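You operate a simulated robot arm through the tools that you are given. There is no shell and no other tool. Be economical: measure what you need, move in short steps, check, and stop when the job is done.

Carry out the task below with a simulated two-armed robot. There is one attempt and no reset: what you move stays moved.

TASK
Take the green checked cloth from the worktop between range and sink and lay it out flat on the range end of the long worktop.

It is judged by the outcome, as a careful person would: the job done as asked, and still so three seconds after it is handed in. It fails if anything else is knocked over, pushed out of place, dropped, spilled or broken. Flat cloth is picked up by pressing the open fingertips on it (5 to 10 N) and closing them slowly along it; thin cloth reads only 2 to 8 mm in the jaws.

THE ROBOT
Two 7-joint arms with two-finger parallel grippers on one trunk, on a base that drives. Base frame: it is fixed to the floor where the robot stands at the start and does not move with it; the origin is under the middle of the robot, x ahead of it, y to its left, z up; the surface under the hand at the start is at about z = 91. Units: cm, rad, N and s.
The left shoulder is at the start at [2, 17, 117.8], the right one opposite. With the tool pointing down near the work surface each hand reaches from about 22 to 68 cm from the robot's upright axis, wherever it stands, measured 20 degrees to its own side. Places, roughly: green checked cloth [60, 0, 90]; range end of the long worktop [60, 130, 90]. Payload 3.8 kg a hand.
Tool frame (each hand has its own): the origin (TCP) lies between the finger pads and is the grasp point; the fingertips stand 3 cm ahead of it; z points along the fingers, y is the line along which they close. Largest opening 11 cm; finger width 2, thickness 1; the body of the gripper, 4.8 by 11.2 cm, starts 5.5 cm behind the TCP.
Orientation is that of the tool frame in the base frame, as a unit quaternion [w, x, y, z]. With the fingers straight down and closing along the base's y, the tool's x points along the base's -x, its y along +y and its z along -z.

THE INTERFACE
- The arms move only by the tool apply_moves. It takes "left_motion", "right_motion" or both (then of equal length, played together; a hand with none holds still); each is a list of rows, each a list of 7 numbers: the shift along the base's x, y, z in cm, then the turn, a rotation vector about the base's x, y, z in rad, then the finger opening in cm, from 0 to 11. In form: [[dx, dy, dz, rx, ry, rz, hand], ...]. A call has 1 to 10 rows; each row is the pose to reach, as a shift and turn from the pose commanded when the call began. Each row takes 0.2 s and may step no farther than 5 cm and 0.15 rad from the row before; otherwise, or with a gripper value out of range, the whole call is refused. Where a pose cannot be reached the arm comes as near as it can. A force on the tool above 40 N (or 10 N above the force at the start of the call, whichever is more), or a blocked arm, ends the call early, and 0.2 s more pass. The fingers move at their own pace (about 7.2 cm/s each) and stop on an object; they squeeze with about 42 N. The grip force told is the motor's: it shows also when the fingers shut on nothing. Time passes only in rows, and 0.2 s behind the last, so rows that repeat a pose let the fingers close. The reply holds the time, the measured pose of the TCP, the force on the tool along the base axes, the opening and the grip force, in the units named above and with some noise, with the torque about the TCP (base axes, N m) and any sound that the robot's microphone picked up, and new pictures: "show" is both (left out), scene, wrist or none (wrist: the cameras of the hands that moved).
- Cameras (640 x 400 px; columns grow to the right, rows downward): "scene" is now at [8.77, -0.9, 131.77]; the picture's right is [-0.07, -1.00, 0.00], its down [-0.60, 0.04, -0.80] and it looks along [0.80, -0.05, -0.60] (base axes); focal length 296 px, centre (320, 200). "left" rides on the left gripper at [7.2, -1.7, -10.3] in its tool frame; the picture's right is [0.23, 0.97, 0.00], its down [-0.76, 0.18, -0.62] and it looks along [-0.61, 0.14, 0.78] (tool axes); focal length 222 px, centre (320, 200). "right" rides on the right gripper at [7.2, 1.7, -10.3] in its tool frame; the picture's right is [-0.23, 0.97, 0.00], its down [-0.76, -0.18, -0.62] and it looks along [-0.61, -0.14, 0.78] (tool axes); focal length 222 px, centre (320, 200). There is no depth. A picture from a camera that has moved, and an enlarged one, comes with that camera's place and axes in the base frame and with its lens. The place of the scene camera against the robot may be out by one fixed shift of up to 2.5 cm in any direction.
- slide_trunk(by): slides the trunk up (or, below 0, down) by that many cm; the arms and the scene camera ride with it, the base frame stays. It gives what a move gives, with no picture.
- drive_base(legs): drives the robot by 1 to 6 legs, each [ahead, turn to the left] in cm and rad, along the robot's own axes; the way and the turn of a leg run together, so that a leg with both is an arc; at most 150 cm and 3.142 rad a leg. The arms and the cameras ride along, it lands a little off, and it stops where it bumps. It gives what a move gives, and a new picture of the scene camera.
- pan_tilt(pan, tilt): turns the head with the scene camera to pan (to the left, within 1.396 rad either way) and tilt (down, from -0.506 to 1.204), counted from straight ahead of the robot. It gives what a move gives, and a new picture of the scene camera.
- enlarge(camera, box): a new picture of the part [left, top, right, bottom] of that camera's present view, enlarged. The clock stands still meanwhile.
- finish_job(): hands the job in; it is judged then, once.

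Work in short steps. Places have to be worked out from the pictures, the camera data and where the tool is seen: move nearer, look again, correct. Check each grasp and each placing, and mend what went wrong. You have 120 turns and 260 pictures in all, those below and enlarged ones among them. Open the grippers and draw the arms clear of the work before you hand the job in, unless the task says otherwise; then end with one line.

The tools are called after ">>>" as a command line: name --argument value ..., lists and objects as JSON in quotes. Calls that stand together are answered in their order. apply_moves: Moves the arms, as the interface text tells. Its arguments: {"type":"object","properties":{"left_motion":{"type":"array","items":{"type":"array","items":{"type":"number"}}},"right_motion":{"type":"array","items":{"type":"array","items":{"type":"number"}}},"show":{"type":"string","enum":["both","scene","wrist","none"]}},"required":[]} The other tools are called the same way: slide_trunk (by) slides the trunk up or down; drive_base (legs) drives the base; pan_tilt (pan, tilt) turns the head that bears the scene camera; enlarge (camera, box) takes an enlarged picture of a part of a camera's view; finish_job () hands the job in.

At the start:

```text
t: 0.0
left_position: [52.01, 26.37, 105.67]
left_tool_rot: [0.0, -0.001, 1.0, 0.001]
left_force: [0.1, 0.0, -1.3]
left_ft_torque: [-0.02, 0.0, 0.05]
left_finger_gap: 11.0
left_gripper_force: 0.1
right_position: [45.74, -16.61, 112.49]
right_tool_rot: [0.0, 0.001, 1.0, 0.0]
right_force: [-0.5, -1.1, -0.6]
right_ft_torque: [-0.01, 0.01, 0.0]
right_finger_gap: 10.99
right_gripper_force: 0.0
trunk travel left (down, up): [-27.5, 29.5]
robot x, y, heading: [0.1, -0.23, 0.0]
head pan, tilt: [-0.068, 0.648]
```

scene: 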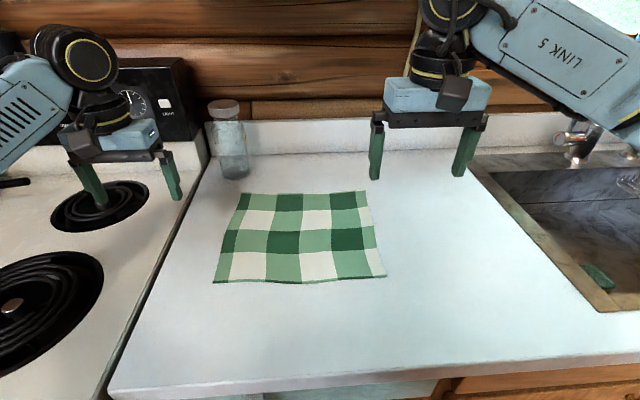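
right: 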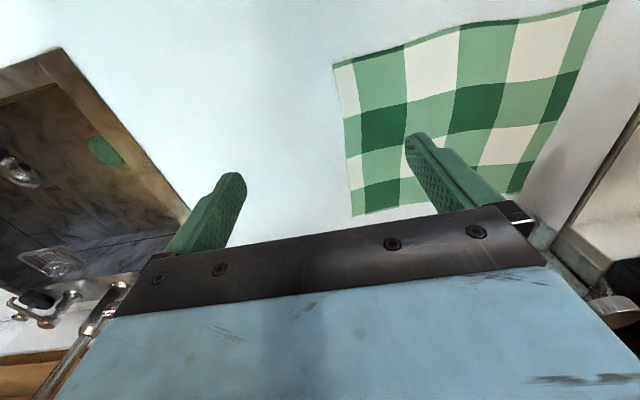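
left: 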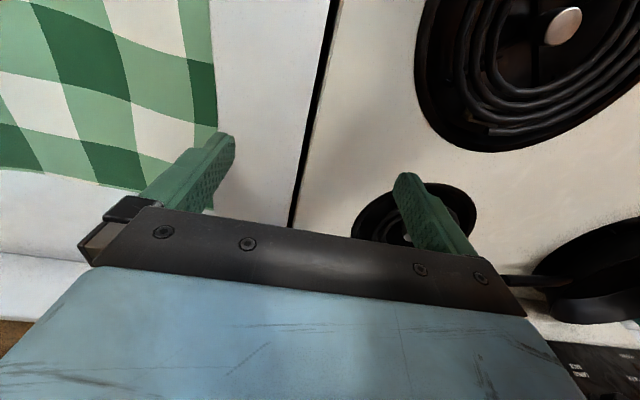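

The cloth lies about x 41–67, y −15..15. Before anything, I look left to see the way and the destination.

>>> pan_tilt --pan 1.0 --tilt 0.45

>>> pan_tilt --pan 1.39 --tilt 0.6

>>> pan_tilt --pan -1.39 --tilt 0.6

```text
t: 1.3
left_position: [52.02, 26.41, 105.66]
left_tool_rot: [0.0, 0.001, 1.0, -0.001]
left_force: [-0.8, 0.5, 0.3]
left_ft_torque: [0.0, -0.01, 0.0]
left_finger_gap: 11.01
left_gripper_force: 0.1
right_position: [45.79, -16.68, 112.38]
right_tool_rot: [-0.001, -0.001, 1.0, 0.0]
right_force: [0.1, 0.7, 0.0]
right_ft_torque: [0.0, 0.0, 0.02]
right_finger_gap: 11.02
right_gripper_force: 0.0
trunk travel left (down, up): [-27.5, 29.5]
robot x, y, heading: [0.22, -0.04, 0.001]
head pan, tilt: [1.0, 0.45]
camera scene: at [5.08, 7.42, 133.55], right [0.84, -0.54, 0.0], down [-0.24, -0.37, -0.9], along [0.49, 0.76, -0.44], focal length 296 px, centre (320, 200)
```

scene: 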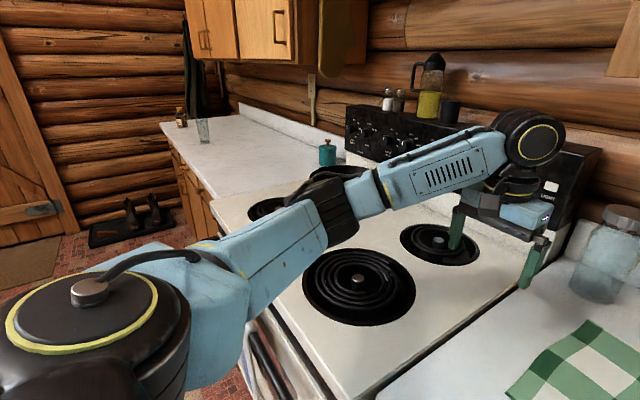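

```text
t: 2.2
left_position: [52.18, 26.48, 105.64]
left_tool_rot: [0.001, -0.002, 1.0, -0.001]
left_force: [-0.3, 0.0, -0.1]
left_ft_torque: [0.02, -0.01, 0.0]
left_finger_gap: 11.0
left_gripper_force: 0.2
right_position: [45.76, -16.68, 112.48]
right_tool_rot: [0.0, 0.001, 1.0, 0.0]
right_force: [-1.0, 0.4, -0.6]
right_ft_torque: [-0.03, 0.03, -0.01]
right_finger_gap: 11.02
right_gripper_force: 0.1
trunk travel left (down, up): [-27.5, 29.5]
robot x, y, heading: [-0.18, -0.12, 0.001]
head pan, tilt: [1.389, 0.6]
camera scene: at [1.71, 8.38, 132.19], right [0.98, -0.18, 0.0], down [-0.1, -0.56, -0.83], along [0.15, 0.81, -0.56], focal length 296 px, centre (320, 200)
```

scene: 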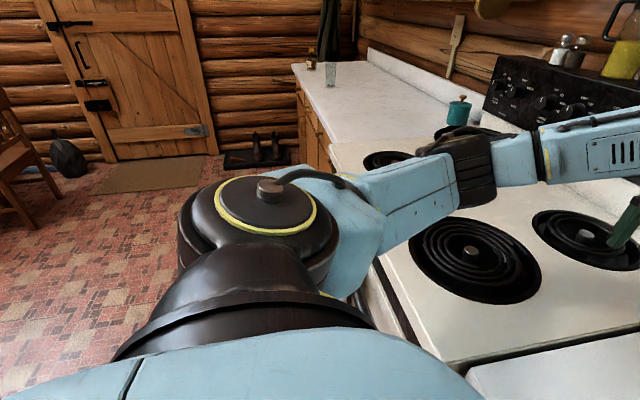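

```text
t: 4.6
left_position: [52.05, 26.45, 105.6]
left_tool_rot: [0.0, -0.001, 1.0, 0.0]
left_force: [0.6, -0.2, 0.9]
left_ft_torque: [-0.03, 0.01, -0.01]
left_finger_gap: 11.0
left_gripper_force: 0.0
right_position: [45.64, -16.75, 112.56]
right_tool_rot: [0.0, 0.0, 1.0, 0.0]
right_force: [-0.2, 0.9, -0.7]
right_ft_torque: [0.0, 0.03, 0.03]
right_finger_gap: 11.0
right_gripper_force: 0.0
trunk travel left (down, up): [-27.5, 29.5]
robot x, y, heading: [-0.2, 0.03, 0.003]
head pan, tilt: [-1.389, 0.6]
camera scene: at [1.71, -9.0, 132.19], right [-0.98, -0.18, 0.0], down [-0.1, 0.56, -0.83], along [0.15, -0.81, -0.56], focal length 296 px, centre (320, 200)
```

scene: 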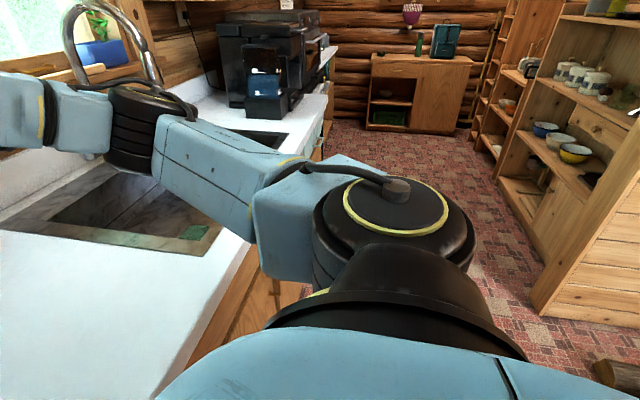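

The way is clear along the floor in front of the range; the destination is the white worktop beyond it, with a teal jar at the back. Now I look back at the cloth and bring both hands over its near corners.

>>> pan_tilt --pan 0.0 --tilt 0.8

>>> apply_moves --left_motion '[[-3, -4, 0, 0, 0, 0, 8], [-6, -8, -1, 0, 0, 0, 6], [-9, -12, -3, 0, 0, 0, 4], [-9, -14, -5, 0, 0, 0, 4], [-9, -14, -5.7, 0, 0, 0, 4]]' --right_motion '[[-1, 1, -3, 0, 0, 0, 8], [-2, 3, -6, 0, 0, 0, 6], [-2.7, 4.7, -9, 0, 0, 0, 4], [-2.7, 4.7, -12, 0, 0, 0, 4], [-2.7, 4.7, -12.5, 0, 0, 0, 4]]'

```text
t: 6.2
left_position: [51.97, 26.49, 105.69]
left_tool_rot: [-0.001, 0.0, 1.0, 0.0]
left_force: [-0.6, -0.4, -0.5]
left_ft_torque: [0.0, 0.0, 0.02]
left_finger_gap: 11.0
left_gripper_force: 0.1
right_position: [45.67, -16.72, 112.43]
right_tool_rot: [0.001, 0.0, 1.0, 0.0]
right_force: [-0.5, -0.5, -0.1]
right_ft_torque: [0.0, -0.02, -0.01]
right_finger_gap: 10.98
right_gripper_force: 0.0
trunk travel left (down, up): [-27.5, 29.5]
robot x, y, heading: [0.03, -0.24, -0.003]
head pan, tilt: [0.0, 0.799]
camera scene: at [8.18, -0.32, 130.5], right [0.0, -1.0, 0.0], down [-0.72, 0.0, -0.7], along [0.7, 0.0, -0.72], focal length 296 px, centre (320, 200)
```

scene: 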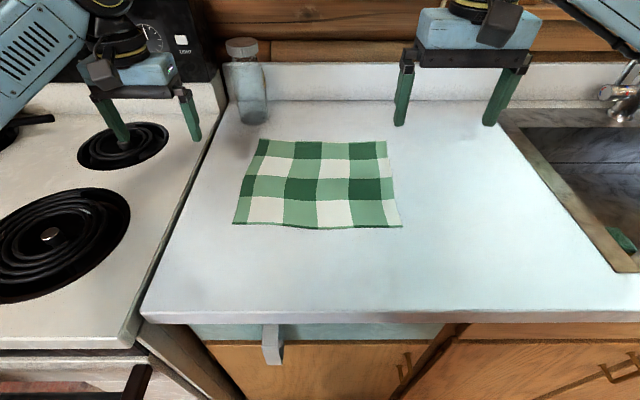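

```text
refused: row 2 steps farther than a row can; nothing moved
```

A row stepped slightly over 5 cm; I resend with shorter steps.

>>> apply_moves --left_motion '[[-2.5, -3.5, -1, 0, 0, 0, 8], [-5, -7, -2, 0, 0, 0, 6], [-7, -10, -3.5, 0, 0, 0, 4], [-9, -12.5, -5, 0, 0, 0, 4], [-9, -14, -5.7, 0, 0, 0, 4]]' --right_motion '[[-1, 1, -3, 0, 0, 0, 8], [-2, 2.5, -6, 0, 0, 0, 6], [-2.7, 4, -9, 0, 0, 0, 4], [-2.7, 4.7, -11.5, 0, 0, 0, 4], [-2.7, 4.7, -12.5, 0, 0, 0, 4]]'

```text
t: 7.3
left_position: [42.88, 12.39, 99.94]
left_tool_rot: [-0.001, -0.001, 1.0, 0.0]
left_force: [0.4, -0.2, 0.1]
left_ft_torque: [0.04, -0.01, -0.01]
left_finger_gap: 4.0
left_gripper_force: 0.0
right_position: [43.05, -12.12, 99.92]
right_tool_rot: [-0.001, 0.0, 1.0, -0.001]
right_force: [0.3, -0.6, 0.2]
right_ft_torque: [0.01, 0.03, -0.02]
right_finger_gap: 4.01
right_gripper_force: 0.0
trunk travel left (down, up): [-27.5, 29.5]
robot x, y, heading: [-0.33, -0.08, 0.003]
head pan, tilt: [0.0, 0.799]
camera scene: at [8.2, -0.35, 130.5], right [0.0, -1.0, 0.0], down [-0.72, 0.0, -0.7], along [0.7, 0.0, -0.72], focal length 296 px, centre (320, 200)
camera right: at [35.93, -10.31, 110.18], right [0.23, 0.97, 0.0], down [0.76, -0.18, 0.62], along [0.61, -0.14, -0.78], focal length 222 px, centre (320, 200)
camera left: at [35.62, 10.65, 110.25], right [-0.23, 0.97, 0.0], down [0.76, 0.18, 0.62], along [0.61, 0.14, -0.78], focal length 222 px, centre (320, 200)
```

scene: 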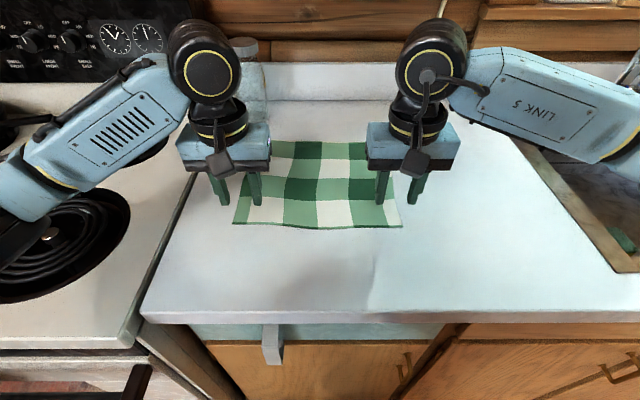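
right: 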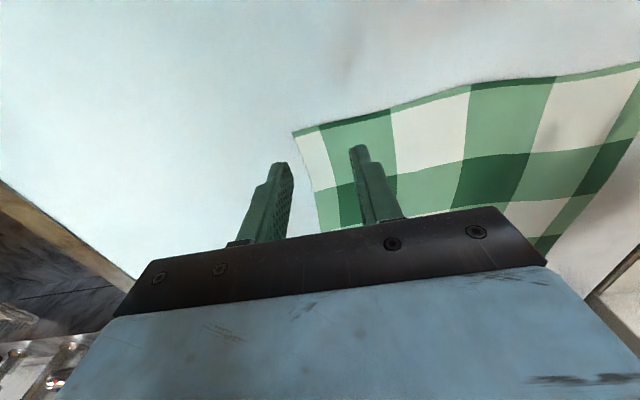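
left: 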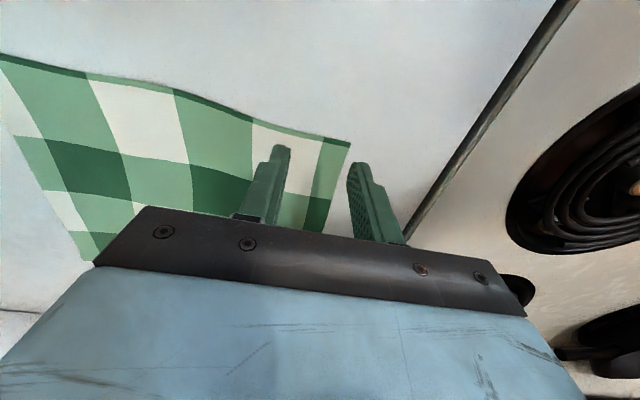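

Wrist views put the near corners at about (43.1, −14.4) and (43.7, 15.5). I shift both hands just inside these and descend close to the surface.

>>> apply_moves --left_motion '[[2.3, -0.2, -1.5, 0, 0, 0, 4], [2.3, -0.2, -3, 0, 0, 0, 4], [2.3, -0.2, -4.5, 0, 0, 0, 4], [2.3, -0.2, -5.5, 0, 0, 0, 4], [2.3, -0.2, -5.5, 0, 0, 0, 4]]' --right_motion '[[1.6, 0.8, -1.5, 0, 0, 0, 4], [1.6, 0.8, -3, 0, 0, 0, 4], [1.6, 0.8, -4.5, 0, 0, 0, 4], [1.6, 0.8, -5.5, 0, 0, 0, 4], [1.6, 0.8, -5.5, 0, 0, 0, 4]]' --show "wrist"

```text
t: 8.6
left_position: [45.26, 12.15, 94.37]
left_tool_rot: [0.0, -0.001, 1.0, 0.0]
left_force: [0.5, 0.5, 0.6]
left_ft_torque: [0.0, 0.02, -0.02]
left_finger_gap: 4.0
left_gripper_force: 0.1
right_position: [44.51, -11.25, 94.45]
right_tool_rot: [0.0, 0.001, 1.0, 0.0]
right_force: [-0.2, 0.2, -0.9]
right_ft_torque: [-0.01, -0.03, 0.0]
right_finger_gap: 4.03
right_gripper_force: 0.1
trunk travel left (down, up): [-27.5, 29.5]
robot x, y, heading: [-0.3, -0.13, -0.002]
head pan, tilt: [0.0, 0.799]
camera right: at [37.37, -9.5, 104.77], right [0.23, 0.97, 0.0], down [0.76, -0.18, 0.62], along [0.61, -0.14, -0.78], focal length 222 px, centre (320, 200)
camera left: at [37.97, 10.41, 104.8], right [-0.23, 0.97, 0.0], down [0.76, 0.18, 0.62], along [0.61, 0.14, -0.78], focal length 222 px, centre (320, 200)
```

right: 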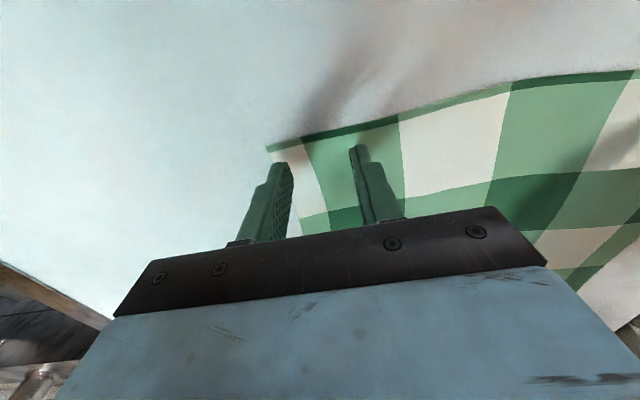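
left: 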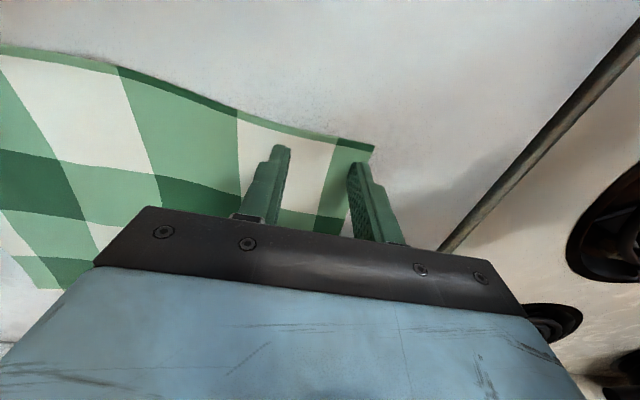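

Corners are confirmed. I descend in small steps to feel contact.

>>> apply_moves --left_motion '[[0, 0, -0.3, 0, 0, 0, 4], [0, 0, -0.6, 0, 0, 0, 4], [0, 0, -0.6, 0, 0, 0, 4]]' --right_motion '[[0, 0, -0.3, 0, 0, 0, 4], [0, 0, -0.6, 0, 0, 0, 4], [0, 0, -0.6, 0, 0, 0, 4]]' --show "none"

```text
t: 9.3
left_position: [45.27, 12.14, 94.1]
left_tool_rot: [0.002, -0.001, 1.0, -0.001]
left_force: [3.0, 1.2, 18.1]
left_ft_torque: [0.34, -0.01, -0.09]
left_finger_gap: 4.02
left_gripper_force: 0.2
right_position: [44.52, -11.25, 94.12]
right_tool_rot: [0.002, 0.0, 1.0, 0.001]
right_force: [2.8, -3.0, 17.6]
right_ft_torque: [-0.33, -0.01, 0.02]
right_finger_gap: 4.02
right_gripper_force: 0.1
trunk travel left (down, up): [-27.5, 29.5]
robot x, y, heading: [0.07, -0.18, -0.004]
head pan, tilt: [0.0, 0.799]
```

Contact at about 18 N; I ease off to roughly 8 N and close slowly.

>>> apply_moves --left_motion '[[0, 0, 0.16, 0, 0, 0, 4], [0, 0, 0.16, 0, 0, 0, 3.5], [0, 0, 0.16, 0, 0, 0, 3], [0, 0, 0.16, 0, 0, 0, 2.5], [0, 0, 0.16, 0, 0, 0, 2], [0, 0, 0.16, 0, 0, 0, 1.5], [0, 0, 0.16, 0, 0, 0, 1], [0, 0, 0.16, 0, 0, 0, 0.5], [0, 0, 0.16, 0, 0, 0, 0], [0, 0, 0.16, 0, 0, 0, 0]]' --right_motion '[[0, 0, 0.16, 0, 0, 0, 4], [0, 0, 0.16, 0, 0, 0, 3.5], [0, 0, 0.16, 0, 0, 0, 3], [0, 0, 0.16, 0, 0, 0, 2.5], [0, 0, 0.16, 0, 0, 0, 2], [0, 0, 0.16, 0, 0, 0, 1.5], [0, 0, 0.16, 0, 0, 0, 1], [0, 0, 0.16, 0, 0, 0, 0.5], [0, 0, 0.16, 0, 0, 0, 0], [0, 0, 0.16, 0, 0, 0, 0]]'

```text
t: 11.6
left_position: [45.14, 12.18, 94.1]
left_tool_rot: [0.001, 0.0, 1.0, -0.002]
left_force: [0.2, -6.3, 17.3]
left_ft_torque: [-0.13, 0.03, 0.05]
left_finger_gap: 0.16
left_gripper_force: 41.7
right_position: [44.42, -11.12, 94.13]
right_tool_rot: [0.002, 0.0, 1.0, 0.001]
right_force: [-0.2, 8.5, 14.6]
right_ft_torque: [0.2, -0.01, 0.0]
right_finger_gap: 0.14
right_gripper_force: 41.8
trunk travel left (down, up): [-27.5, 29.5]
robot x, y, heading: [0.12, -0.08, -0.004]
head pan, tilt: [0.0, 0.799]
camera scene: at [7.98, -0.3, 130.53], right [0.0, -1.0, 0.0], down [-0.72, 0.0, -0.7], along [0.7, 0.0, -0.72], focal length 296 px, centre (320, 200)
camera right: at [37.19, -9.41, 104.38], right [0.23, 0.97, 0.0], down [0.76, -0.18, 0.62], along [0.61, -0.14, -0.78], focal length 222 px, centre (320, 200)
camera left: at [37.84, 10.45, 104.48], right [-0.23, 0.97, 0.0], down [0.76, 0.18, 0.62], along [0.61, 0.14, -0.78], focal length 222 px, centre (320, 200)
```

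scene: 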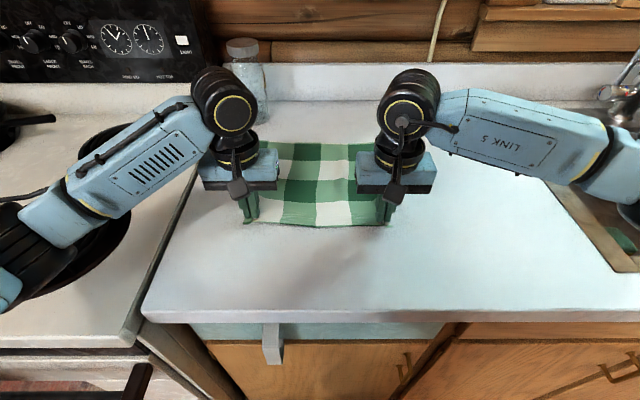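
right: 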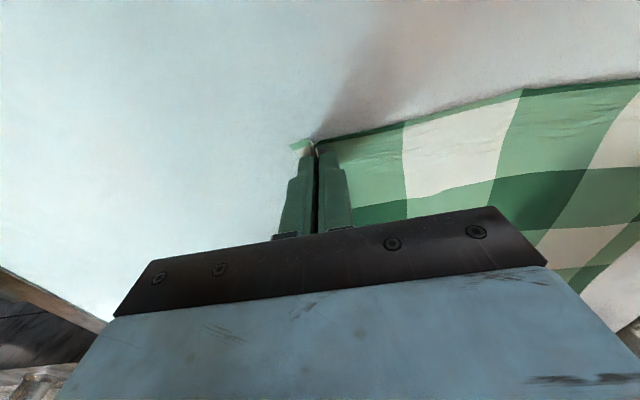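
left: 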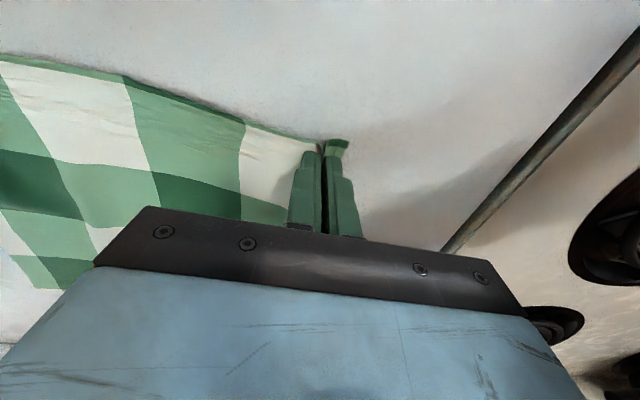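

Both hands read 1.5 mm with cloth visible in the jaws. I lift a little to test.

>>> apply_moves --left_motion '[[0, 0, 1, 0, 0, 0, 0], [0, 0, 3, 0, 0, 0, 0], [0, 0, 5, 0, 0, 0, 0], [0, 0, 7, 0, 0, 0, 0], [0, 0, 8, 0, 0, 0, 0]]' --right_motion '[[0, 0, 1, 0, 0, 0, 0], [0, 0, 3, 0, 0, 0, 0], [0, 0, 5, 0, 0, 0, 0], [0, 0, 7, 0, 0, 0, 0], [0, 0, 8, 0, 0, 0, 0]]'

```text
t: 12.8
left_position: [45.32, 12.35, 102.04]
left_tool_rot: [0.0, 0.0, 1.0, 0.0]
left_force: [0.6, -12.5, 0.1]
left_ft_torque: [-0.37, 0.0, 0.07]
left_finger_gap: 0.19
left_gripper_force: 42.0
right_position: [44.55, -11.1, 102.0]
right_tool_rot: [0.0, 0.0, 1.0, 0.0]
right_force: [-0.7, 11.8, 0.4]
right_ft_torque: [0.33, 0.01, -0.04]
right_finger_gap: 0.16
right_gripper_force: 42.1
trunk travel left (down, up): [-27.5, 29.5]
robot x, y, heading: [-0.11, -0.14, 0.002]
head pan, tilt: [0.0, 0.799]
camera scene: at [8.17, -0.31, 130.5], right [0.0, -1.0, 0.0], down [-0.72, 0.0, -0.7], along [0.7, 0.0, -0.72], focal length 296 px, centre (320, 200)
camera right: at [37.35, -9.41, 112.34], right [0.23, 0.97, 0.0], down [0.76, -0.18, 0.62], along [0.61, -0.14, -0.78], focal length 222 px, centre (320, 200)
camera left: at [38.06, 10.63, 112.4], right [-0.23, 0.97, 0.0], down [0.76, 0.18, 0.62], along [0.61, 0.14, -0.78], focal length 222 px, centre (320, 200)
```

scene: 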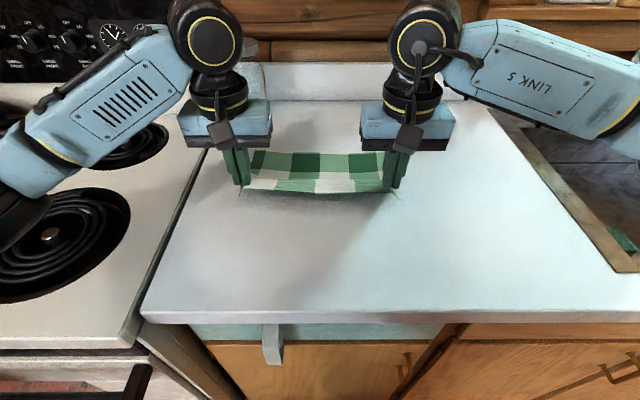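
right: 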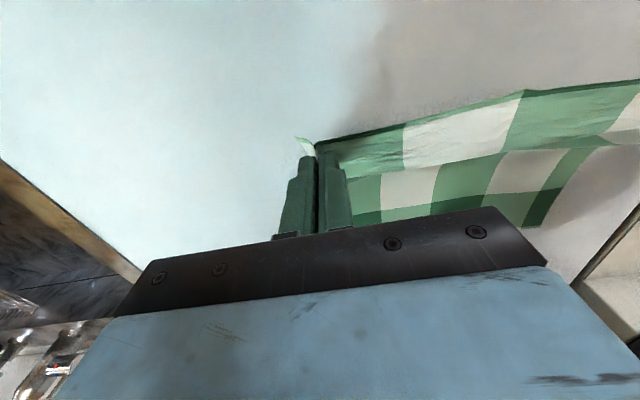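
left: 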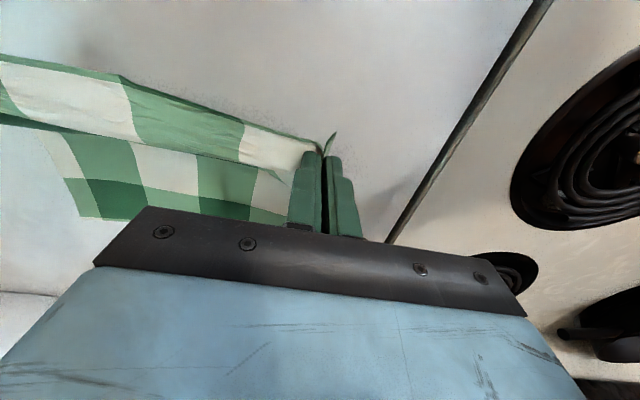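

Both corners are held; the sideways tension is 12 N, so I ease the hands 0.3 cm together each and raise the trunk so the cloth hangs free.

>>> apply_moves --left_motion '[[0, -0.15, 1, 0, 0, 0, 0], [0, -0.3, 2, 0, 0, 0, 0]]' --right_motion '[[0, 0.15, 1, 0, 0, 0, 0], [0, 0.3, 2, 0, 0, 0, 0]]' --show "none"

>>> slide_trunk --by 24

>>> pan_tilt --pan 0.0 --tilt 0.7

```text
t: 13.3
left_position: [45.33, 12.06, 103.98]
left_tool_rot: [-0.001, -0.001, 1.0, 0.001]
left_force: [-1.1, -4.3, 0.0]
left_ft_torque: [-0.12, 0.01, 0.03]
left_finger_gap: 0.16
left_gripper_force: 42.1
right_position: [44.44, -10.81, 104.06]
right_tool_rot: [0.0, 0.001, 1.0, -0.001]
right_force: [-0.6, 3.6, 0.5]
right_ft_torque: [0.09, 0.02, 0.02]
right_finger_gap: 0.14
right_gripper_force: 41.7
trunk travel left (down, up): [-27.5, 29.5]
robot x, y, heading: [-0.24, -0.17, -0.001]
head pan, tilt: [0.0, 0.799]
```

```text
t: 15.8
left_position: [45.4, 11.99, 128.03]
left_tool_rot: [0.001, 0.0, 1.0, 0.0]
left_force: [-0.1, -1.3, 0.2]
left_ft_torque: [-0.08, -0.01, 0.01]
left_finger_gap: 0.17
left_gripper_force: 41.8
right_position: [44.52, -10.7, 127.94]
right_tool_rot: [0.0, 0.0, 1.0, 0.0]
right_force: [-0.4, 2.4, 1.0]
right_ft_torque: [0.07, -0.03, -0.03]
right_finger_gap: 0.16
right_gripper_force: 41.7
trunk travel left (down, up): [-51.5, 5.5]
robot x, y, heading: [-0.35, -0.04, -0.002]
head pan, tilt: [0.0, 0.799]
```

```text
t: 16.5
left_position: [45.36, 11.95, 128.03]
left_tool_rot: [-0.001, -0.001, 1.0, 0.0]
left_force: [0.0, -2.1, 0.2]
left_ft_torque: [-0.05, 0.02, -0.02]
left_finger_gap: 0.18
left_gripper_force: 41.8
right_position: [44.4, -10.72, 127.89]
right_tool_rot: [0.0, 0.0, 1.0, 0.0]
right_force: [-0.7, 2.8, -1.0]
right_ft_torque: [0.05, -0.03, 0.01]
right_finger_gap: 0.17
right_gripper_force: 41.8
trunk travel left (down, up): [-51.5, 5.5]
robot x, y, heading: [-0.39, 0.49, -0.002]
head pan, tilt: [0.0, 0.7]
camera scene: at [8.61, -0.31, 155.32], right [0.0, -1.0, 0.0], down [-0.64, 0.0, -0.76], along [0.76, 0.0, -0.64], focal length 296 px, centre (320, 200)
```

scene: 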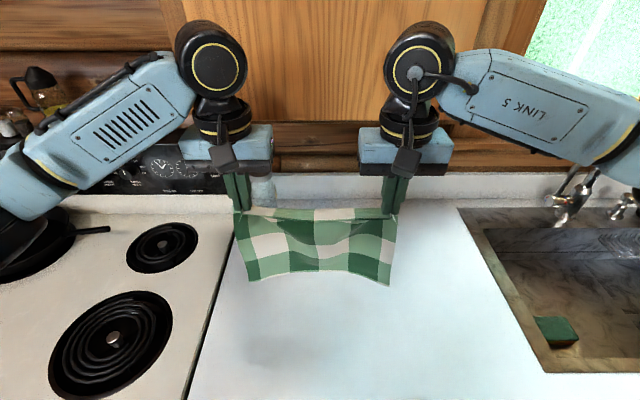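

The cloth hangs free with its lower edge clear. I back away from the counter.

>>> drive_base --legs '[[-40, 0]]'

```text
t: 19.0
left_position: [6.55, 11.88, 128.02]
left_tool_rot: [0.0, 0.002, 1.0, 0.0]
left_force: [-0.1, -2.1, 0.3]
left_ft_torque: [-0.11, 0.03, 0.05]
left_finger_gap: 0.18
left_gripper_force: 42.0
right_position: [5.64, -10.98, 128.0]
right_tool_rot: [0.0, 0.004, 1.0, 0.001]
right_force: [0.5, 2.8, 0.3]
right_ft_torque: [0.06, 0.01, -0.01]
right_finger_gap: 0.18
right_gripper_force: 41.8
trunk travel left (down, up): [-51.5, 5.5]
robot x, y, heading: [-38.75, 0.24, -0.006]
head pan, tilt: [0.0, 0.7]
camera scene: at [-30.24, -0.25, 155.33], right [-0.01, -1.0, 0.0], down [-0.64, 0.0, -0.76], along [0.76, -0.01, -0.64], focal length 296 px, centre (320, 200)
```

scene: 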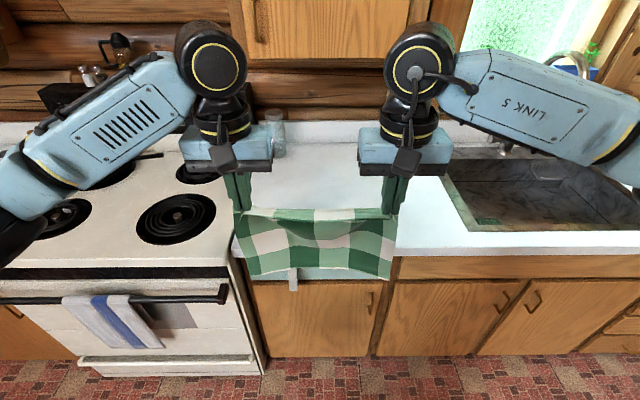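

Clear. I turn left in place and look along the way.

>>> drive_base --legs '[[0, 1.571]]'

```text
t: 23.1
left_position: [-49.85, 45.73, 128.06]
left_tool_rot: [0.0, -0.7, 0.714, 0.001]
left_force: [3.3, -0.9, -0.6]
left_ft_torque: [0.0, -0.1, -0.02]
left_finger_gap: 0.18
left_gripper_force: 42.3
right_position: [-27.09, 44.38, 128.0]
right_tool_rot: [0.0, -0.7, 0.714, 0.0]
right_force: [-2.4, 0.2, -0.1]
right_ft_torque: [0.01, 0.1, -0.06]
right_finger_gap: 0.17
right_gripper_force: 41.6
trunk travel left (down, up): [-51.5, 5.5]
robot x, y, heading: [-38.37, -0.09, 1.551]
head pan, tilt: [0.0, 0.7]
camera scene: at [-40.61, 10.42, 155.33], right [1.0, -0.02, 0.0], down [-0.01, -0.64, -0.76], along [0.02, 0.76, -0.64], focal length 296 px, centre (320, 200)
```

scene: 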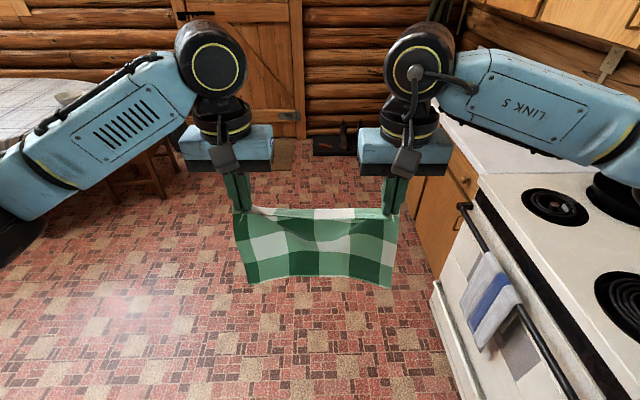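

The lane is clear; the range ends near y≈102 and the jar stands about (76, 110), so I aim for robot y≈130.

>>> drive_base --legs '[[130, 0]]'

```text
t: 29.6
left_position: [-43.77, 174.88, 128.04]
left_tool_rot: [0.0, -0.689, 0.725, 0.0]
left_force: [2.1, -0.4, 0.6]
left_ft_torque: [-0.05, -0.06, 0.0]
left_finger_gap: 0.19
left_gripper_force: 41.3
right_position: [-21.09, 172.8, 127.97]
right_tool_rot: [0.0, -0.689, 0.725, 0.0]
right_force: [-3.1, 0.2, 0.7]
right_ft_torque: [-0.04, 0.09, -0.03]
right_finger_gap: 0.17
right_gripper_force: 41.4
trunk travel left (down, up): [-51.5, 5.5]
robot x, y, heading: [-34.61, 129.12, 1.519]
head pan, tilt: [0.0, 0.7]
camera scene: at [-35.59, 139.24, 155.33], right [1.0, -0.05, 0.0], down [-0.03, -0.64, -0.76], along [0.04, 0.76, -0.64], focal length 296 px, centre (320, 200)
```

scene: 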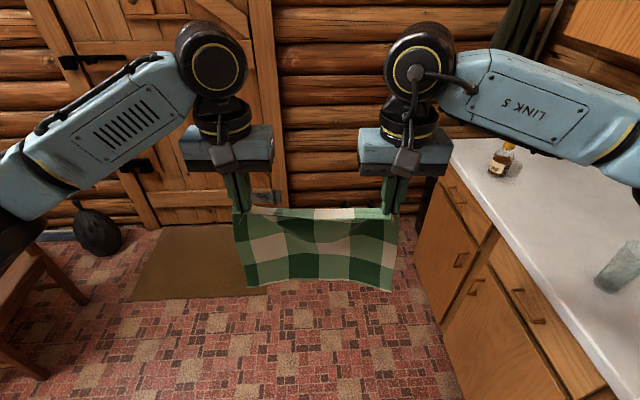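

Now I turn right to face the long worktop.

>>> drive_base --legs '[[0, -1.53]]'

```text
t: 33.8
left_position: [11.43, 140.05, 128.04]
left_tool_rot: [0.0, 0.009, 1.0, 0.0]
left_force: [-1.1, -1.9, 0.4]
left_ft_torque: [-0.06, 0.01, 0.05]
left_finger_gap: 0.17
left_gripper_force: 41.6
right_position: [10.23, 117.38, 128.01]
right_tool_rot: [0.0, 0.01, 1.0, 0.0]
right_force: [-1.0, 2.0, -0.2]
right_ft_torque: [0.08, 0.01, 0.03]
right_finger_gap: 0.17
right_gripper_force: 41.8
trunk travel left (down, up): [-51.5, 5.5]
robot x, y, heading: [-34.3, 128.96, -0.015]
head pan, tilt: [0.0, 0.7]
camera scene: at [-25.54, 128.43, 155.33], right [-0.02, -1.0, 0.0], down [-0.64, 0.01, -0.76], along [0.76, -0.01, -0.64], focal length 296 px, centre (320, 200)
```

scene: 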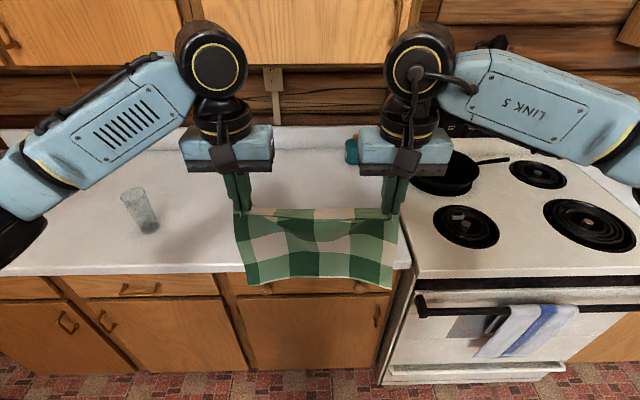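

Jar sits near (73, 114), tumbler near (38, 179), pan on the range; the spot at x 40–65, y 115–143 is free. I drive up to the counter.

>>> drive_base --legs '[[34, 0.015]]'

```text
t: 36.0
left_position: [45.36, 139.98, 128.09]
left_tool_rot: [0.0, 0.005, 1.0, 0.0]
left_force: [-0.7, -2.3, -1.1]
left_ft_torque: [-0.09, 0.01, 0.09]
left_finger_gap: 0.2
left_gripper_force: 41.8
right_position: [44.38, 117.25, 128.15]
right_tool_rot: [0.0, 0.005, 1.0, -0.001]
right_force: [-0.8, 2.7, -0.1]
right_ft_torque: [0.05, 0.0, -0.01]
right_finger_gap: 0.14
right_gripper_force: 41.3
trunk travel left (down, up): [-51.5, 5.5]
robot x, y, heading: [-0.12, 128.83, -0.011]
head pan, tilt: [0.0, 0.7]
camera scene: at [8.54, 128.06, 155.33], right [-0.01, -1.0, 0.0], down [-0.64, 0.01, -0.77], along [0.77, -0.01, -0.64], focal length 296 px, centre (320, 200)
```

scene: 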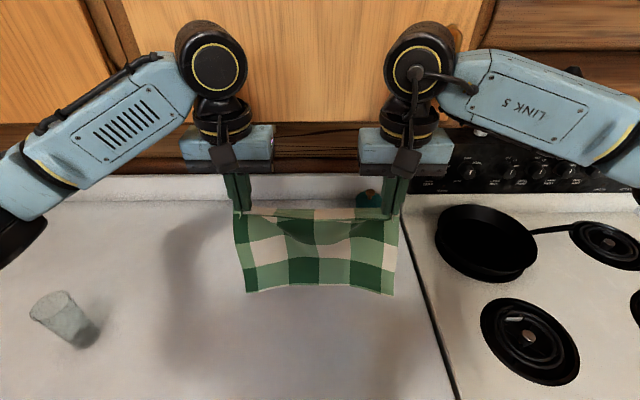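

The overhead cabinet's front edge works out at about x 55, z 133, so I must not reach forward high. I will lay the cloth near edge first and carry the held edge forward while lowering: first draw the hands back 10 cm, then lower the trunk by 8.

>>> apply_moves --left_motion '[[-2.5, 0, 0, 0, 0, 0, 0], [-5, 0, 0, 0, 0, 0, 0], [-7.5, 0, 0, 0, 0, 0, 0], [-10, 0, 0, 0, 0, 0, 0], [-10.4, 0, 0, 0, 0, 0, 0]]' --right_motion '[[-2.3, 0, 0, 0, 0, 0, 0], [-4.6, 0, 0, 0, 0, 0, 0], [-7, 0, 0, 0, 0, 0, 0], [-9, 0, 0, 0, 0, 0, 0], [-9.4, 0, 0, 0, 0, 0, 0]]' --show "none"

>>> slide_trunk --by -8

>>> pan_tilt --pan 0.0 --tilt 0.9

```text
t: 37.2
left_position: [34.83, 140.03, 127.99]
left_tool_rot: [-0.001, 0.004, 1.0, 0.0]
left_force: [0.1, -4.1, -1.0]
left_ft_torque: [-0.09, 0.01, 0.09]
left_finger_gap: 0.19
left_gripper_force: 41.6
right_position: [34.87, 117.21, 128.05]
right_tool_rot: [0.0, 0.005, 1.0, 0.001]
right_force: [0.1, 4.1, -0.3]
right_ft_torque: [0.07, -0.02, 0.01]
right_finger_gap: 0.2
right_gripper_force: 41.8
trunk travel left (down, up): [-51.5, 5.5]
robot x, y, heading: [-0.26, 128.5, -0.008]
head pan, tilt: [0.0, 0.7]
```

```text
t: 38.4
left_position: [34.9, 140.01, 120.09]
left_tool_rot: [0.0, 0.004, 1.0, 0.0]
left_force: [-0.2, -3.3, -0.9]
left_ft_torque: [-0.11, 0.0, 0.06]
left_finger_gap: 0.17
left_gripper_force: 42.1
right_position: [34.94, 117.2, 120.06]
right_tool_rot: [0.0, 0.004, 1.0, 0.0]
right_force: [0.4, 4.0, -0.7]
right_ft_torque: [0.15, 0.01, 0.04]
right_finger_gap: 0.15
right_gripper_force: 42.0
trunk travel left (down, up): [-43.5, 13.5]
robot x, y, heading: [-0.32, 128.66, -0.01]
head pan, tilt: [0.0, 0.7]
```

```text
t: 39.1
left_position: [34.82, 140.14, 120.14]
left_tool_rot: [0.001, 0.005, 1.0, 0.0]
left_force: [-0.6, -3.4, -0.7]
left_ft_torque: [-0.08, -0.02, 0.07]
left_finger_gap: 0.16
left_gripper_force: 41.6
right_position: [34.83, 117.33, 119.98]
right_tool_rot: [0.001, 0.004, 1.0, -0.001]
right_force: [-0.6, 4.6, 0.8]
right_ft_torque: [0.14, 0.0, 0.02]
right_finger_gap: 0.17
right_gripper_force: 41.5
trunk travel left (down, up): [-43.5, 13.5]
robot x, y, heading: [-0.02, 128.46, -0.005]
head pan, tilt: [0.0, 0.901]
camera scene: at [7.59, 128.07, 145.72], right [-0.01, -1.0, 0.0], down [-0.78, 0.01, -0.62], along [0.62, -0.01, -0.78], focal length 296 px, centre (320, 200)
```

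scene: 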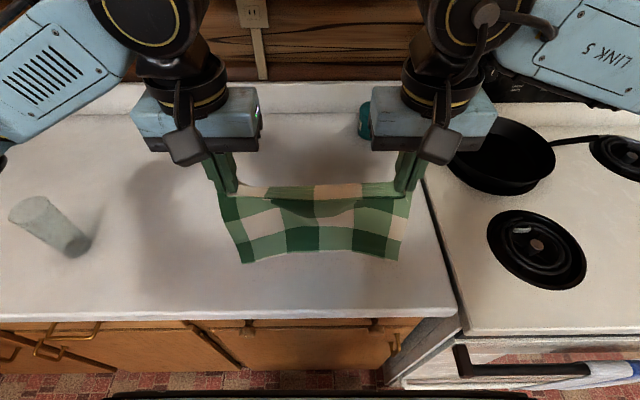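

The lower edge now hovers just above the worktop at x≈35. I lower and move the hands forward diagonally, the first half.

>>> apply_moves --left_motion '[[0, 0, -1.2, 0, 0, 0, 0], [0, 0, -2.5, 0, 0, 0, 0], [1.4, 0, -3.9, 0, 0, 0, 0], [2.8, 0, -5.3, 0, 0, 0, 0], [4.2, 0, -6.7, 0, 0, 0, 0], [5.6, 0, -8.1, 0, 0, 0, 0], [7, 0, -9.5, 0, 0, 0, 0], [8.4, 0, -10.9, 0, 0, 0, 0], [9.8, 0, -12.3, 0, 0, 0, 0], [11.2, 0, -13.7, 0, 0, 0, 0]]' --right_motion '[[0, 0, -1.2, 0, 0, 0, 0], [0, 0, -2.5, 0, 0, 0, 0], [1.4, 0, -3.9, 0, 0, 0, 0], [2.8, 0, -5.3, 0, 0, 0, 0], [4.2, 0, -6.7, 0, 0, 0, 0], [5.6, 0, -8.1, 0, 0, 0, 0], [7, 0, -9.5, 0, 0, 0, 0], [8.4, 0, -10.9, 0, 0, 0, 0], [9.8, 0, -12.3, 0, 0, 0, 0], [11.2, 0, -13.7, 0, 0, 0, 0]]' --show "scene"

```text
t: 41.3
left_position: [45.96, 140.12, 106.38]
left_tool_rot: [-0.001, 0.004, 1.0, 0.0]
left_force: [-0.5, -4.1, 0.1]
left_ft_torque: [-0.11, -0.02, 0.1]
left_finger_gap: 0.19
left_gripper_force: 41.7
right_position: [46.05, 117.19, 106.12]
right_tool_rot: [0.001, 0.004, 1.0, 0.001]
right_force: [0.0, 4.4, 0.2]
right_ft_torque: [0.11, 0.01, 0.02]
right_finger_gap: 0.15
right_gripper_force: 41.8
trunk travel left (down, up): [-43.5, 13.5]
robot x, y, heading: [0.11, 128.71, -0.013]
head pan, tilt: [0.0, 0.901]
camera scene: at [7.65, 128.07, 145.71], right [-0.01, -1.0, 0.0], down [-0.78, 0.01, -0.62], along [0.62, -0.01, -0.78], focal length 296 px, centre (320, 200)
```

scene: 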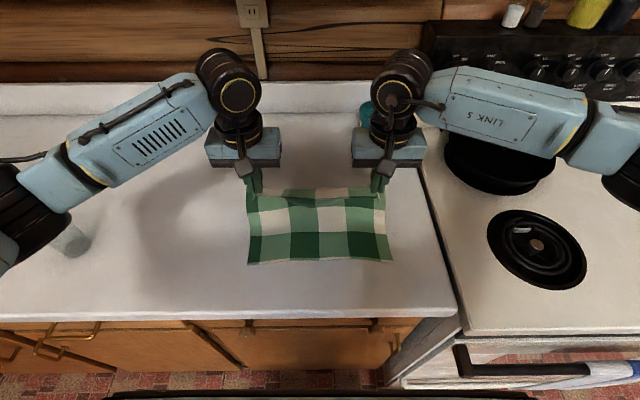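

The cloth is unrolling well. The left elbow is near the tumbler in the picture; I look that way before going lower.

>>> pan_tilt --pan 0.9 --tilt 0.7

>>> enlarge --camera "left" --box '[0, 0, 640, 400]'

```text
t: 42.5
left_position: [46.01, 140.05, 106.46]
left_tool_rot: [0.0, 0.004, 1.0, 0.0]
left_force: [0.5, -4.3, -1.0]
left_ft_torque: [-0.17, -0.02, 0.09]
left_finger_gap: 0.16
left_gripper_force: 42.0
right_position: [46.07, 117.16, 106.15]
right_tool_rot: [-0.001, 0.004, 1.0, 0.001]
right_force: [-0.6, 5.1, 0.7]
right_ft_torque: [0.17, 0.06, 0.01]
right_finger_gap: 0.17
right_gripper_force: 41.1
trunk travel left (down, up): [-43.5, 13.5]
robot x, y, heading: [0.1, 128.27, -0.01]
head pan, tilt: [0.901, 0.7]
camera scene: at [5.38, 134.74, 147.33], right [0.78, -0.63, 0.0], down [-0.41, -0.5, -0.76], along [0.48, 0.59, -0.64], focal length 296 px, centre (320, 200)
```

scene: 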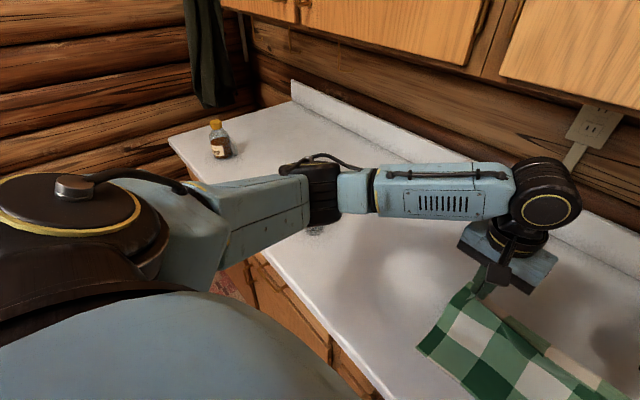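

```text
1.00 times, centred on (320, 200) of left (not enlarged: the box is as wide or as high as the picture)
camera zoom: at [38.69, 138.46, 116.85], right [-0.22, 0.98, 0.0], down [0.76, 0.17, 0.62], along [0.61, 0.14, -0.78], focal length 222 px, centre (320, 200)
```

zoom: 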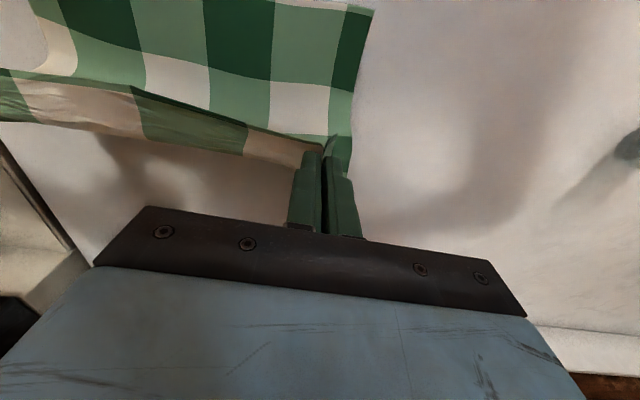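

Triangulating, the elbow is at about (25, 159, 121), 24 cm from the tumbler and well above it, so it's safe. I continue the diagonal to just above the surface.

>>> apply_moves --left_motion '[[1.4, 0, -1.3, 0, 0, 0, 0], [2.8, 0, -2.6, 0, 0, 0, 0], [4.2, 0, -3.9, 0, 0, 0, 0], [5.6, 0, -5.2, 0, 0, 0, 0], [7, 0, -6.5, 0, 0, 0, 0], [8.4, 0, -7.8, 0, 0, 0, 0], [9.8, 0, -9.1, 0, 0, 0, 0], [11, 0, -10.3, 0, 0, 0, 0], [11.8, 0, -10.9, 0, 0, 0, 0]]' --right_motion '[[1.4, 0, -1.3, 0, 0, 0, 0], [2.8, 0, -2.6, 0, 0, 0, 0], [4.2, 0, -3.9, 0, 0, 0, 0], [5.6, 0, -5.2, 0, 0, 0, 0], [7, 0, -6.5, 0, 0, 0, 0], [8.4, 0, -7.8, 0, 0, 0, 0], [9.8, 0, -9.1, 0, 0, 0, 0], [11, 0, -10.3, 0, 0, 0, 0], [11.8, 0, -10.9, 0, 0, 0, 0]]' --show "wrist"

>>> pan_tilt --pan 0.0 --tilt 0.9

```text
t: 44.5
left_position: [58.0, 140.02, 95.3]
left_tool_rot: [0.0, 0.004, 1.0, 0.0]
left_force: [-1.3, -3.0, -0.7]
left_ft_torque: [-0.09, -0.01, 0.07]
left_finger_gap: 0.16
left_gripper_force: 41.7
right_position: [57.87, 117.29, 95.27]
right_tool_rot: [0.0, 0.005, 1.0, 0.0]
right_force: [0.5, 2.9, 0.0]
right_ft_torque: [0.09, 0.03, 0.04]
right_finger_gap: 0.16
right_gripper_force: 41.3
trunk travel left (down, up): [-43.5, 13.5]
robot x, y, heading: [-0.26, 128.35, -0.009]
head pan, tilt: [0.901, 0.7]
camera right: at [50.67, 119.07, 105.53], right [0.24, 0.97, 0.0], down [0.76, -0.19, 0.62], along [0.61, -0.15, -0.78], focal length 222 px, centre (320, 200)
camera left: at [50.63, 138.4, 105.72], right [-0.22, 0.98, 0.0], down [0.76, 0.17, 0.62], along [0.61, 0.14, -0.78], focal length 222 px, centre (320, 200)
```

right: 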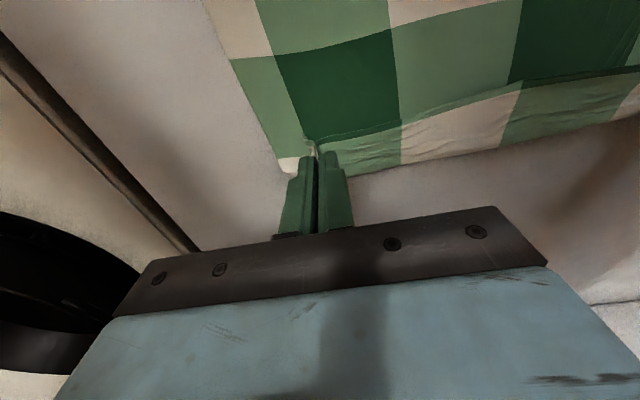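
left: 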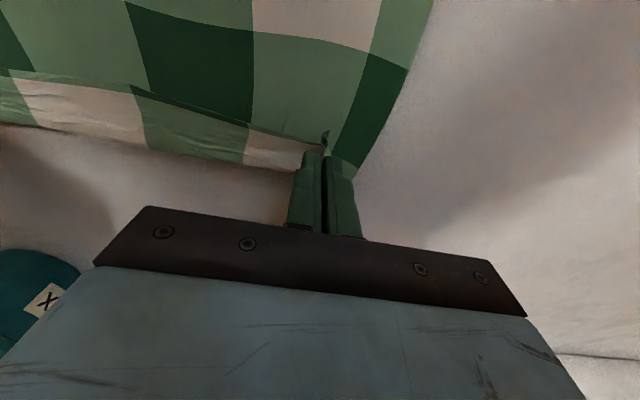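

```text
t: 45.7
left_position: [57.94, 140.05, 95.48]
left_tool_rot: [-0.002, 0.005, 1.0, 0.0]
left_force: [0.3, -3.1, 0.1]
left_ft_torque: [-0.1, -0.03, 0.08]
left_finger_gap: 0.18
left_gripper_force: 42.1
right_position: [57.78, 117.34, 95.33]
right_tool_rot: [0.0, 0.004, 1.0, 0.0]
right_force: [-0.2, 3.4, -0.1]
right_ft_torque: [0.08, -0.01, 0.03]
right_finger_gap: 0.18
right_gripper_force: 41.4
trunk travel left (down, up): [-43.5, 13.5]
robot x, y, heading: [0.27, 128.58, -0.008]
head pan, tilt: [0.0, 0.901]
camera scene: at [7.58, 128.08, 145.71], right [-0.01, -1.0, 0.0], down [-0.78, 0.01, -0.62], along [0.62, -0.01, -0.78], focal length 296 px, centre (320, 200)
```

scene: 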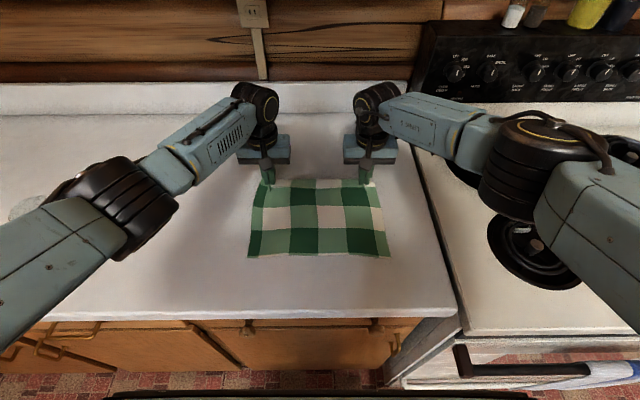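

The cloth is nearly flat. I zoom in on how the held edge hangs before setting it down.

>>> enlarge --camera "right" --box '[220, 60, 540, 260]'

>>> enlarge --camera "left" --box '[120, 60, 440, 260]'

>>> enlarge --camera "scene" --box '[220, 120, 420, 270]'

```text
2.00 times, centred on (380, 160) of right
camera zoom: at [50.64, 119.08, 105.55], right [0.24, 0.97, 0.0], down [0.76, -0.19, 0.62], along [0.61, -0.15, -0.78], focal length 444 px, centre (200, 280)
```

zoom: 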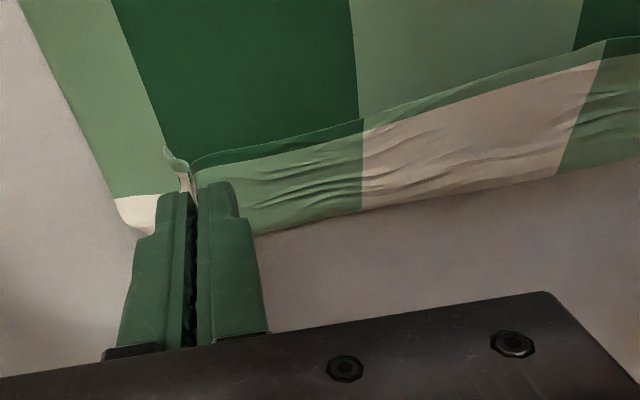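

```text
2.00 times, centred on (280, 160) of left
camera zoom: at [50.61, 138.4, 105.75], right [-0.22, 0.98, 0.0], down [0.76, 0.17, 0.62], along [0.61, 0.14, -0.78], focal length 444 px, centre (400, 280)
```

zoom: 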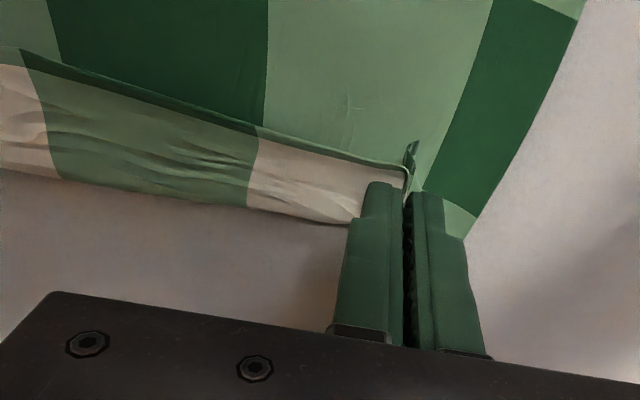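

```text
2.67 times, centred on (320, 195) of scene
camera zoom: at [7.58, 128.08, 145.71], right [-0.01, -1.0, 0.0], down [-0.78, 0.01, -0.62], along [0.62, -0.01, -0.78], focal length 790 px, centre (320, 213)
```

zoom: 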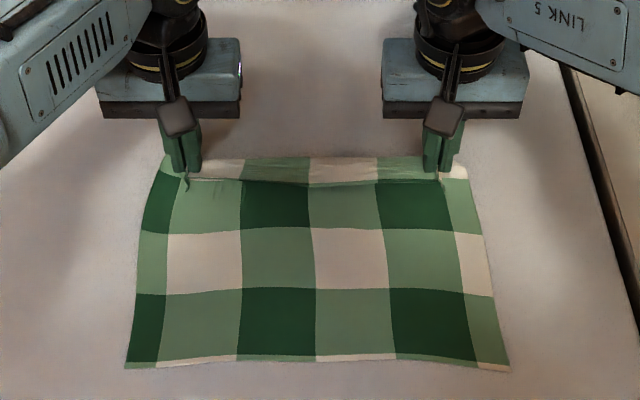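

The held hem is still facing the robot, so laying it this way leaves a strip folded over. I'll lift again and lay it the other way: far edge first, pulling toward the robot, with the fingers tilted forward so the wrists stay clear of the cabinet. First I retrace the path up.

>>> apply_moves --left_motion '[[-2, 0, 2.7, 0, 0, 0, 0], [-4.3, 0, 5.4, 0, 0, 0, 0], [-6.6, 0, 8.1, 0, 0, 0, 0], [-8.9, 0, 10.8, 0, 0, 0, 0], [-11.2, 0, 13.5, 0, 0, 0, 0], [-13.5, 0, 16.2, 0, 0, 0, 0], [-15.8, 0, 18.9, 0, 0, 0, 0], [-18.1, 0, 21.6, 0, 0, 0, 0], [-20, 0, 24.3, 0, 0, 0, 0], [-20, 0, 27, 0, 0, 0, 0]]' --right_motion '[[-2, 0, 2.7, 0, 0, 0, 0], [-4.3, 0, 5.4, 0, 0, 0, 0], [-6.6, 0, 8.1, 0, 0, 0, 0], [-8.9, 0, 10.8, 0, 0, 0, 0], [-11.2, 0, 13.5, 0, 0, 0, 0], [-13.5, 0, 16.2, 0, 0, 0, 0], [-15.8, 0, 18.9, 0, 0, 0, 0], [-18.1, 0, 21.6, 0, 0, 0, 0], [-20, 0, 24.3, 0, 0, 0, 0], [-20, 0, 27, 0, 0, 0, 0]]' --show "scene"

```text
t: 47.9
left_position: [37.85, 140.21, 122.48]
left_tool_rot: [-0.001, 0.004, 1.0, -0.001]
left_force: [0.5, -5.2, -0.6]
left_ft_torque: [-0.21, -0.02, 0.08]
left_finger_gap: 0.19
left_gripper_force: 41.9
right_position: [37.73, 117.19, 122.42]
right_tool_rot: [0.0, 0.005, 1.0, 0.0]
right_force: [-0.5, 7.0, -0.9]
right_ft_torque: [0.16, 0.0, 0.02]
right_finger_gap: 0.17
right_gripper_force: 41.9
trunk travel left (down, up): [-43.5, 13.5]
robot x, y, heading: [-0.31, 128.63, -0.009]
head pan, tilt: [0.0, 0.901]
camera scene: at [7.59, 128.06, 145.71], right [-0.01, -1.0, 0.0], down [-0.78, 0.01, -0.62], along [0.62, -0.01, -0.78], focal length 296 px, centre (320, 200)
```

scene: 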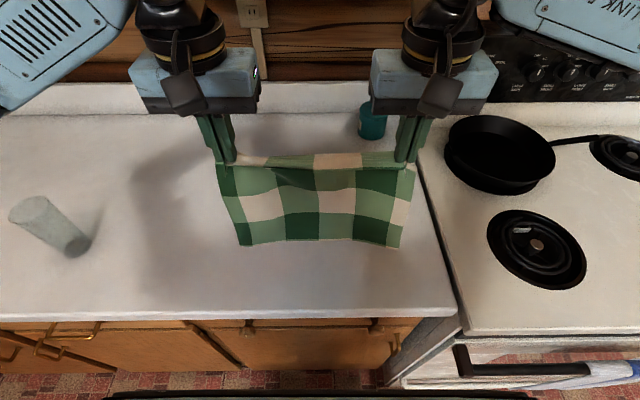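

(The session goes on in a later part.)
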